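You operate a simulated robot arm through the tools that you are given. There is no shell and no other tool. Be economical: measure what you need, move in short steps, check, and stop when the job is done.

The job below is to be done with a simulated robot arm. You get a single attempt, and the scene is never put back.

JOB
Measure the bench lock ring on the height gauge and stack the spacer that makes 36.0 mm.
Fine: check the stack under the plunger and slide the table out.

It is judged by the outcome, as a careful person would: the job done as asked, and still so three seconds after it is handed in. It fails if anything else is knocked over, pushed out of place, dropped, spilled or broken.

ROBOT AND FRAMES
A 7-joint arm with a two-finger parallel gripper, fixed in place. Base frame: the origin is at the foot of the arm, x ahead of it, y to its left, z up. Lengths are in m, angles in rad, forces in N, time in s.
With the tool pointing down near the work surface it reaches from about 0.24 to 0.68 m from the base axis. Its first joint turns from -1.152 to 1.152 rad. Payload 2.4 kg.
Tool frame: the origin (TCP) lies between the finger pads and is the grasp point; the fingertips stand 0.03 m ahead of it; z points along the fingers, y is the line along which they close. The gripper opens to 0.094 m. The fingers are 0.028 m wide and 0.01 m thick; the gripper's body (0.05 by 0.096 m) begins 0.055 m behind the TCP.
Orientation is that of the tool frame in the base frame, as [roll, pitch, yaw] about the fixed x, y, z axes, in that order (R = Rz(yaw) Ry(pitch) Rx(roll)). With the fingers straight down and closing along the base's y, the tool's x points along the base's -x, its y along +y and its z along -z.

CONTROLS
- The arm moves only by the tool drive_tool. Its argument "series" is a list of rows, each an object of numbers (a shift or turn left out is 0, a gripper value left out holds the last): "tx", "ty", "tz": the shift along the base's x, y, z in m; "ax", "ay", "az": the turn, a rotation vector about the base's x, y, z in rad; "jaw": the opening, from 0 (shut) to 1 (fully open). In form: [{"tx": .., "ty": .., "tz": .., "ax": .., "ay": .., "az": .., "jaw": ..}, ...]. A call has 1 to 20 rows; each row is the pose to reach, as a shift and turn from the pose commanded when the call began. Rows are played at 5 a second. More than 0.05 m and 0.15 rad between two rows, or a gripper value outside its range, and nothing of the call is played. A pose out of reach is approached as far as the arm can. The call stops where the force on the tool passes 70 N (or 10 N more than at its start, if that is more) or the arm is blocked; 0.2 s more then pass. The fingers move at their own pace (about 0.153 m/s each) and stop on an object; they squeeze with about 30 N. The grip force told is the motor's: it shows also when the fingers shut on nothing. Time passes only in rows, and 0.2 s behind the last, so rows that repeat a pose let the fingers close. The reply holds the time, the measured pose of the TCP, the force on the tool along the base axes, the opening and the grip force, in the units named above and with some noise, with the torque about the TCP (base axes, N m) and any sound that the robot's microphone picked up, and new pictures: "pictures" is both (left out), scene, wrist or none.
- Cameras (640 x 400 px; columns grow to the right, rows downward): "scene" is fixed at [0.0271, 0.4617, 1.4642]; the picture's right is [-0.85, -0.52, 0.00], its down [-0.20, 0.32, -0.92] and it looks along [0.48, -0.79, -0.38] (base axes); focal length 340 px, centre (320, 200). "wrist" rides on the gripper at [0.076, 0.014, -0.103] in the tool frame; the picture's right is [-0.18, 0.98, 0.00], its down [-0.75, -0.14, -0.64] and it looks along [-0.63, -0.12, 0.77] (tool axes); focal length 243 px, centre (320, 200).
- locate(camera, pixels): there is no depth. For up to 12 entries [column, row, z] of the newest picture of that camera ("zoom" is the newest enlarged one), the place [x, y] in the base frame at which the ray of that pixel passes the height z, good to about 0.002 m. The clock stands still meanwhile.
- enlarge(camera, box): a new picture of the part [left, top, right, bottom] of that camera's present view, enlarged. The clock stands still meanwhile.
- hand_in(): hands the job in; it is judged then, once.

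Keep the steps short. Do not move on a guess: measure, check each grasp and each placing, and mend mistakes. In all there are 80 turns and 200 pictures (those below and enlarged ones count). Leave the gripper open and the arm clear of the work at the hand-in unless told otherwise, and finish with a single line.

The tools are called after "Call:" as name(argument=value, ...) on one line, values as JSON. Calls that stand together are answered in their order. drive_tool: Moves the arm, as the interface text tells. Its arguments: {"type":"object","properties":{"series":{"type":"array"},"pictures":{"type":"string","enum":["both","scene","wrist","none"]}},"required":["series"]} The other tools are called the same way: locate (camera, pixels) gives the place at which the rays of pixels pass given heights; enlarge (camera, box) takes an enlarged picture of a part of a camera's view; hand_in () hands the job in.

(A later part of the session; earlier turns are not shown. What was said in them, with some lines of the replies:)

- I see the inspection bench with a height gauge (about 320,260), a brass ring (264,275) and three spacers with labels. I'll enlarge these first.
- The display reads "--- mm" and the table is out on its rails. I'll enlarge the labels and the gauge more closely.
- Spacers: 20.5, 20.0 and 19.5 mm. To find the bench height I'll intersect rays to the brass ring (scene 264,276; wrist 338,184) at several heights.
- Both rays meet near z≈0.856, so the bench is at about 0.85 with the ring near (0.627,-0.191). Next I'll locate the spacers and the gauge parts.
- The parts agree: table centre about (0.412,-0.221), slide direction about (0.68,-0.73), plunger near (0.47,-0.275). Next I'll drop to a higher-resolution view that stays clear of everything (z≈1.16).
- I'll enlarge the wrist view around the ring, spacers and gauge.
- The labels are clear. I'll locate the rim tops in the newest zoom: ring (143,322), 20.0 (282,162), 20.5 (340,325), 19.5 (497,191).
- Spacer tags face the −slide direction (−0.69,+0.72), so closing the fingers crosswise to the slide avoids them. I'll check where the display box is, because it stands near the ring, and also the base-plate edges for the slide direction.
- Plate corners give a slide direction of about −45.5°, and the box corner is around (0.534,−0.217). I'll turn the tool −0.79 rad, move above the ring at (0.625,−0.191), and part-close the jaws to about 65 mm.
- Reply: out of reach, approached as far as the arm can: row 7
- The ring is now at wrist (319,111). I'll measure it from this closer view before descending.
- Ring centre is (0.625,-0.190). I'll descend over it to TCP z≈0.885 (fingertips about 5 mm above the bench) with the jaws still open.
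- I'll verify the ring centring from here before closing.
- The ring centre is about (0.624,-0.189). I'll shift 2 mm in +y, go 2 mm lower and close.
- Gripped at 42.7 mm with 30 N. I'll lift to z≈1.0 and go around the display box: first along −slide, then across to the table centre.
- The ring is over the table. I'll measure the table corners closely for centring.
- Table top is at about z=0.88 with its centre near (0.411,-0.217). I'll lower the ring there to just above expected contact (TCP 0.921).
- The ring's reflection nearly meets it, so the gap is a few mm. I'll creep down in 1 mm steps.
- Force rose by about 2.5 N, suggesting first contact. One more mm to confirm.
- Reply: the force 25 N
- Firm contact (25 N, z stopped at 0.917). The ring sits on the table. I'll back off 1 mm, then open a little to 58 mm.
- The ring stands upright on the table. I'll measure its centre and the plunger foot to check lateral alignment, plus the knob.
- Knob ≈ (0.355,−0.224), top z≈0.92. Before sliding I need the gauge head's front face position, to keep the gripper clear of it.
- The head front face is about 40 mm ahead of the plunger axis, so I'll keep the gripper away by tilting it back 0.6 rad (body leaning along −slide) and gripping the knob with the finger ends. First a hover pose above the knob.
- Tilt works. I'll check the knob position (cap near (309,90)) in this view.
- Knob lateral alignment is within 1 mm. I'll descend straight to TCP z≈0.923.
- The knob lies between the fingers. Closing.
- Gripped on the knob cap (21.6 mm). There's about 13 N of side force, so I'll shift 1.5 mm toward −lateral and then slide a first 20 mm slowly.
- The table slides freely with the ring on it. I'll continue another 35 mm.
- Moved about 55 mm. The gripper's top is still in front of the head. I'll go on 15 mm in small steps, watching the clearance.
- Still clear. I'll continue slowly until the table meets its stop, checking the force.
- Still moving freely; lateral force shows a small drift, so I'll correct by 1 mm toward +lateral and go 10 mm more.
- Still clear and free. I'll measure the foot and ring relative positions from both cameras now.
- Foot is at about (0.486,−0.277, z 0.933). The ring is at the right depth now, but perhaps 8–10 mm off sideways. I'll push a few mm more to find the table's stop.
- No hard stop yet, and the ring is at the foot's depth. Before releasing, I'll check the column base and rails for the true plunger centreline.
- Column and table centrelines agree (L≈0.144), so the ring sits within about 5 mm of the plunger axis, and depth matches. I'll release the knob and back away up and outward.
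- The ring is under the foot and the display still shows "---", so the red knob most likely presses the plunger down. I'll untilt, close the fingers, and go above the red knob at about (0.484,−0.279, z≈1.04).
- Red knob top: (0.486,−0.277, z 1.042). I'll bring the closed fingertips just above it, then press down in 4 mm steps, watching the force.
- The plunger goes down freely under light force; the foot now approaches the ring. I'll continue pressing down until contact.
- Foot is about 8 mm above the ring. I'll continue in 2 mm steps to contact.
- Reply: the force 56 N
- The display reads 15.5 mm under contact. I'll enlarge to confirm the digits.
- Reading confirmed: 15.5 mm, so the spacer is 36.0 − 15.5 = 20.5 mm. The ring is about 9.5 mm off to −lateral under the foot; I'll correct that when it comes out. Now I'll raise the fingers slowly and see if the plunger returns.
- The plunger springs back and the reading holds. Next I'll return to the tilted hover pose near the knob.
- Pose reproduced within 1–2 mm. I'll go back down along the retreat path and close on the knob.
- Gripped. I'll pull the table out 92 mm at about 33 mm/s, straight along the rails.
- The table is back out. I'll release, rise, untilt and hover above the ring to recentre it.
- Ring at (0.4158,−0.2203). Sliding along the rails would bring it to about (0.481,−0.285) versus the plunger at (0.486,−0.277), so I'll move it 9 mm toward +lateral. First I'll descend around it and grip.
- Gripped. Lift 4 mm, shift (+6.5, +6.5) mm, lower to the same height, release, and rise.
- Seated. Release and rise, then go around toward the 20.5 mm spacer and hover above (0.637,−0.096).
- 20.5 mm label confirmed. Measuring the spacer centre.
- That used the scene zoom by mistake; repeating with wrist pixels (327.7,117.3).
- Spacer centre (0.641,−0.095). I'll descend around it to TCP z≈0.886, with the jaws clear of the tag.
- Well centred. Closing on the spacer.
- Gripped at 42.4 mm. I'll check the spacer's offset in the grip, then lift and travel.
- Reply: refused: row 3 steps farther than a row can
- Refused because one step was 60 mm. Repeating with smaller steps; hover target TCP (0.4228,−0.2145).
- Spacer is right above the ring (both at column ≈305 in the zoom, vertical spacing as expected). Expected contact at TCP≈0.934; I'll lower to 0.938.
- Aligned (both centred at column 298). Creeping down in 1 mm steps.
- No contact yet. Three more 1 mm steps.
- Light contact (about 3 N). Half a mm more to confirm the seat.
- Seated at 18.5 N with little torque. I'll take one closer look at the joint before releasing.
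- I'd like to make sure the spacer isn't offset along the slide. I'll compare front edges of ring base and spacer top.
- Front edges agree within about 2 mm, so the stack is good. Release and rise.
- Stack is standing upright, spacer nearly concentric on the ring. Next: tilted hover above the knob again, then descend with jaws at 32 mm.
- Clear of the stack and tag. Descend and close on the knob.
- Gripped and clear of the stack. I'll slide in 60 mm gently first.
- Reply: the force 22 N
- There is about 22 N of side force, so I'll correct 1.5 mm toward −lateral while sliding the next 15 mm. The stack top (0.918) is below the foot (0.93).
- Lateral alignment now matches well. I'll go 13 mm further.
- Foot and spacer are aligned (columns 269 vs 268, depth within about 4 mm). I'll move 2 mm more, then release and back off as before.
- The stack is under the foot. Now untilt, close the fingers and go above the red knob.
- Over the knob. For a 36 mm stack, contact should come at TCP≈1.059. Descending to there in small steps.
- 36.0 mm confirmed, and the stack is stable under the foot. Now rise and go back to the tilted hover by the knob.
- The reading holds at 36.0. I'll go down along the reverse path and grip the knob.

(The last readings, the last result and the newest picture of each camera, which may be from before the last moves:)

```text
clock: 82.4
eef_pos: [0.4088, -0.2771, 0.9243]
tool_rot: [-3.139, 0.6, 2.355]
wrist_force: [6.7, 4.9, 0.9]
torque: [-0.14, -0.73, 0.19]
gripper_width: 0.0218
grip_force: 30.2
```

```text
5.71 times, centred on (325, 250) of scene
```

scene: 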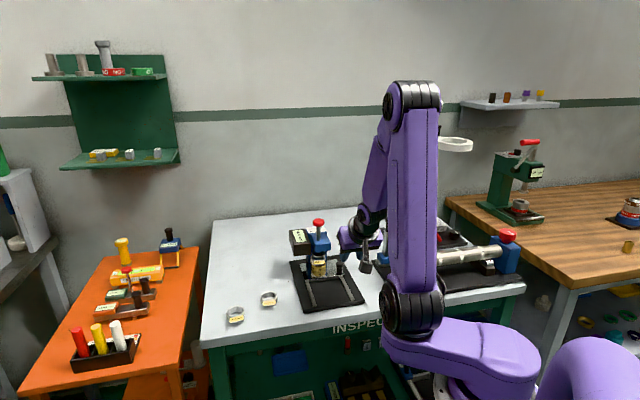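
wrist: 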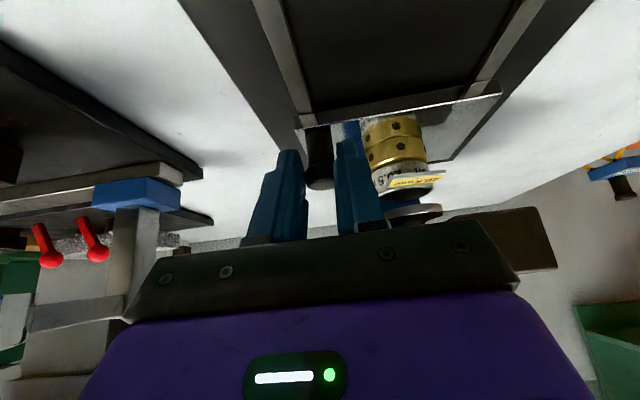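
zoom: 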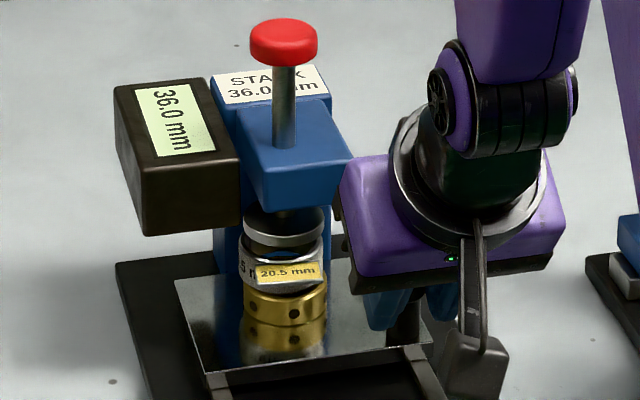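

Gripped. I'll pull the table out to its original position at a gentle speed.

Call:
drive_tool(series=[{"tx": -0.002, "ty": 0.003}, {"tx": -0.006, "ty": 0.007}, {"tx": -0.01, "ty": 0.011}, {"tx": -0.015, "ty": 0.0155}, {"tx": -0.02, "ty": 0.02}, {"tx": -0.025, "ty": 0.025}, {"tx": -0.03, "ty": 0.03}, {"tx": -0.035, "ty": 0.035}, {"tx": -0.04, "ty": 0.04}, {"tx": -0.045, "ty": 0.045}, {"tx": -0.05, "ty": 0.05}, {"tx": -0.055, "ty": 0.055}, {"tx": -0.059, "ty": 0.059}, {"tx": -0.0625, "ty": 0.0625}, {"tx": -0.0635, "ty": 0.0635}, {"tx": -0.0635, "ty": 0.0635}])

Call:
enlarge(camera="scene", box=[285, 215, 385, 315])

```text
clock: 85.8
eef_pos: [0.345, -0.2139, 0.9225]
tool_rot: [-3.138, 0.602, 2.352]
wrist_force: [12.1, 17.4, 22.0]
torque: [0.08, -0.9, 0.47]
gripper_width: 0.0216
grip_force: 30.0
```

scene: 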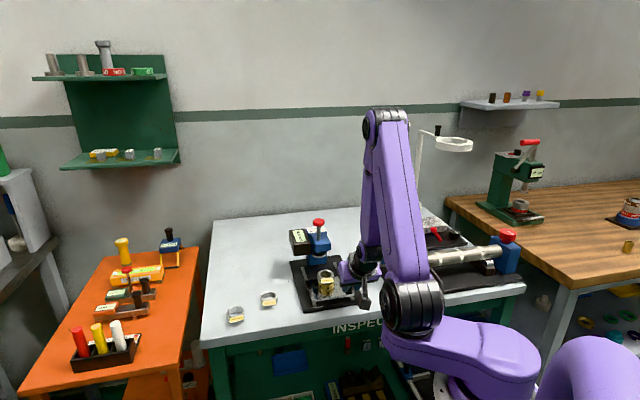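
wrist: 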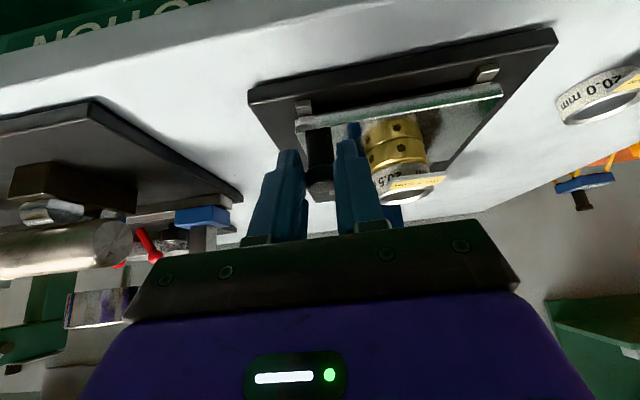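

```text
4.00 times, centred on (335, 265) of scene
```

zoom: 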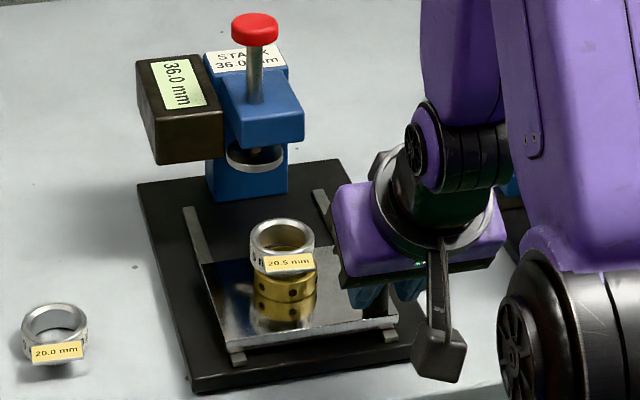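

The stack rode out safely. The table seems several mm short of its original spot (rail stubs more visible), with about 20 N side force. I'll relieve that and pull 7 mm further.

Call:
drive_tool(series=[{"tx": 0.001, "ty": 0.001, "tz": 0.001}, {"tx": -0.0005, "ty": 0.0025, "tz": 0.001}, {"tx": -0.002, "ty": 0.004, "tz": 0.001}, {"tx": -0.004, "ty": 0.006, "tz": 0.001}, {"tx": -0.004, "ty": 0.006, "tz": 0.001}])

Call:
enlarge(camera="scene", box=[285, 215, 385, 315])

```text
clock: 87.0
eef_pos: [0.3403, -0.2101, 0.9238]
tool_rot: [-3.139, 0.598, 2.348]
wrist_force: [6.6, -12.1, 0.7]
torque: [0.35, 0.08, -0.08]
gripper_width: 0.0214
grip_force: 29.8
```

scene: 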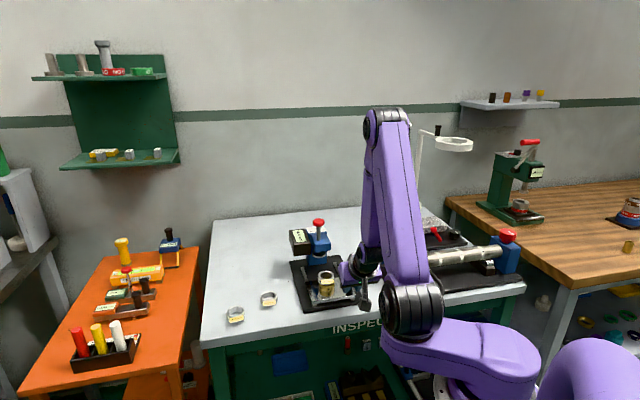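
wrist: 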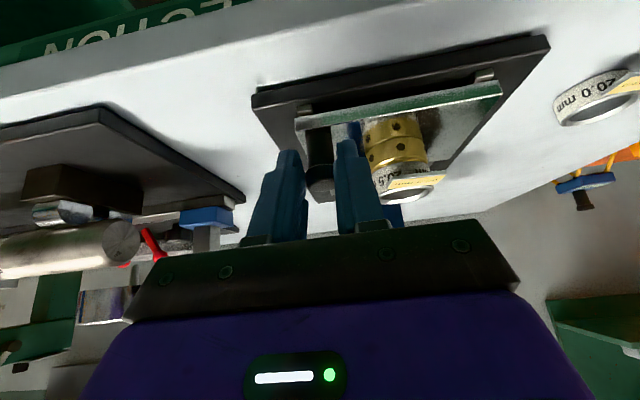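

```text
4.00 times, centred on (335, 265) of scene
5 turns are left
```

zoom: 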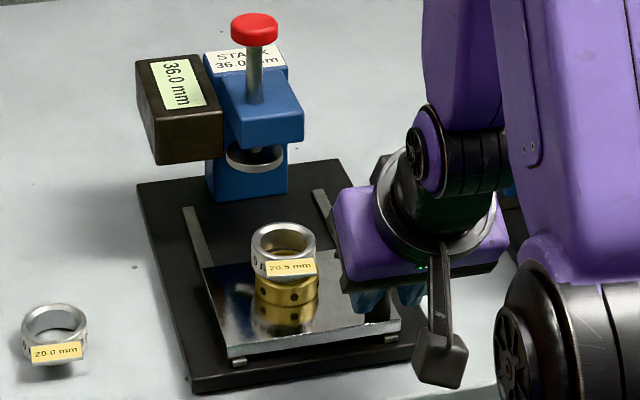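

The table is back at its outer stop (13 N resistance) with the stack upright. I'll relax 1 mm, release, back away upward, and open the gripper.

Call:
drive_tool(series=[{"tx": 0.0008, "ty": -0.0008}, {"tx": 0.0008, "ty": -0.0008, "jaw": 0.3}, {"tx": 0.0008, "ty": -0.0008, "jaw": 0.34}, {"tx": 0.0008, "ty": -0.0008, "jaw": 0.34}, {"tz": 0.02, "jaw": 0.34}, {"tx": -0.01, "ty": 0.01, "tz": 0.05, "jaw": 0.34}, {"tx": -0.02, "ty": 0.02, "tz": 0.09, "jaw": 0.34}, {"tx": -0.02, "ty": 0.02, "tz": 0.13, "ax": 0.1, "ay": 0.098, "jaw": 0.6}, {"tx": -0.02, "ty": 0.02, "tz": 0.17, "ax": 0.2, "ay": 0.196, "jaw": 1.0}, {"tx": -0.02, "ty": 0.02, "tz": 0.21, "ax": 0.3, "ay": 0.294, "jaw": 1.0}, {"tx": -0.02, "ty": 0.02, "tz": 0.23, "ax": 0.37, "ay": 0.363, "jaw": 1.0}, {"tx": -0.02, "ty": 0.02, "tz": 0.23, "ax": 0.37, "ay": 0.363, "jaw": 1.0}])

Call:
enlarge(camera="scene", box=[285, 215, 385, 315])

```text
clock: 89.6
eef_pos: [0.3194, -0.1886, 1.1548]
tool_rot: [-3.141, 0.08, 2.351]
wrist_force: [-0.1, -0.2, -0.3]
torque: [-0.03, -0.02, -0.02]
gripper_width: 0.0942
grip_force: 0.1
out of reach, approached as far as the arm can: row 8
```

scene: 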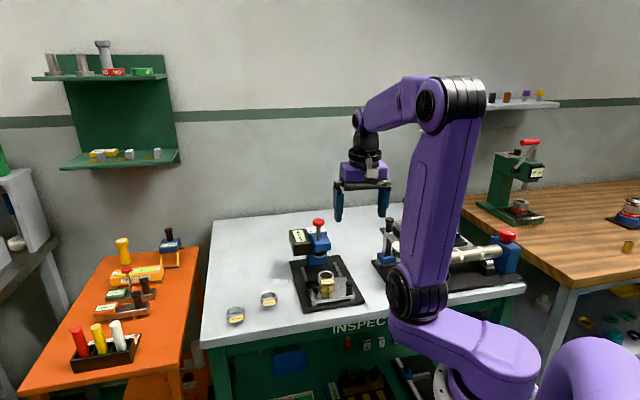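
wrist: 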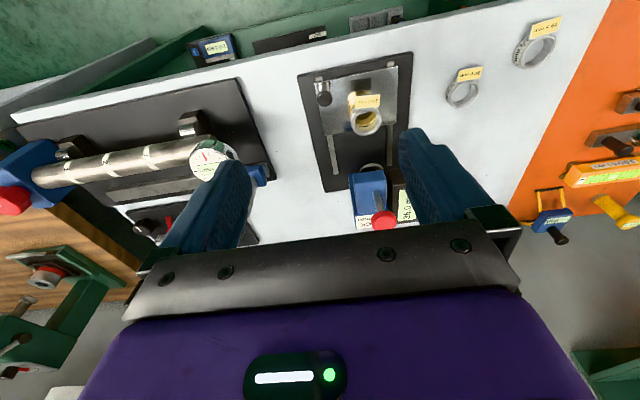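

```text
4.00 times, centred on (335, 265) of scene
4 turns are left
```

zoom: 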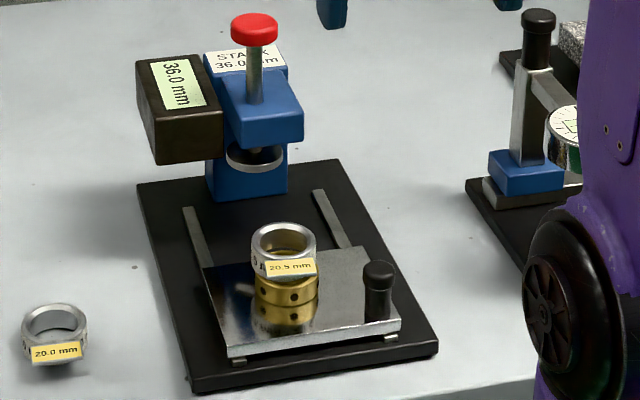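

The stack (15.5 mm ring and 20.5 mm spacer) stands on the table, which is slid out. The display reads 36.0 mm, the other spacers are untouched, and the gripper is open and clear. Handing in.

Call:
hand_in()

```text
The job is handed in.
```

The ring measured 15.5 mm, so I stacked the 20.5 mm spacer on it; the gauge read 36.0 mm under the plunger, and the table is slid out with the stack standing on it.
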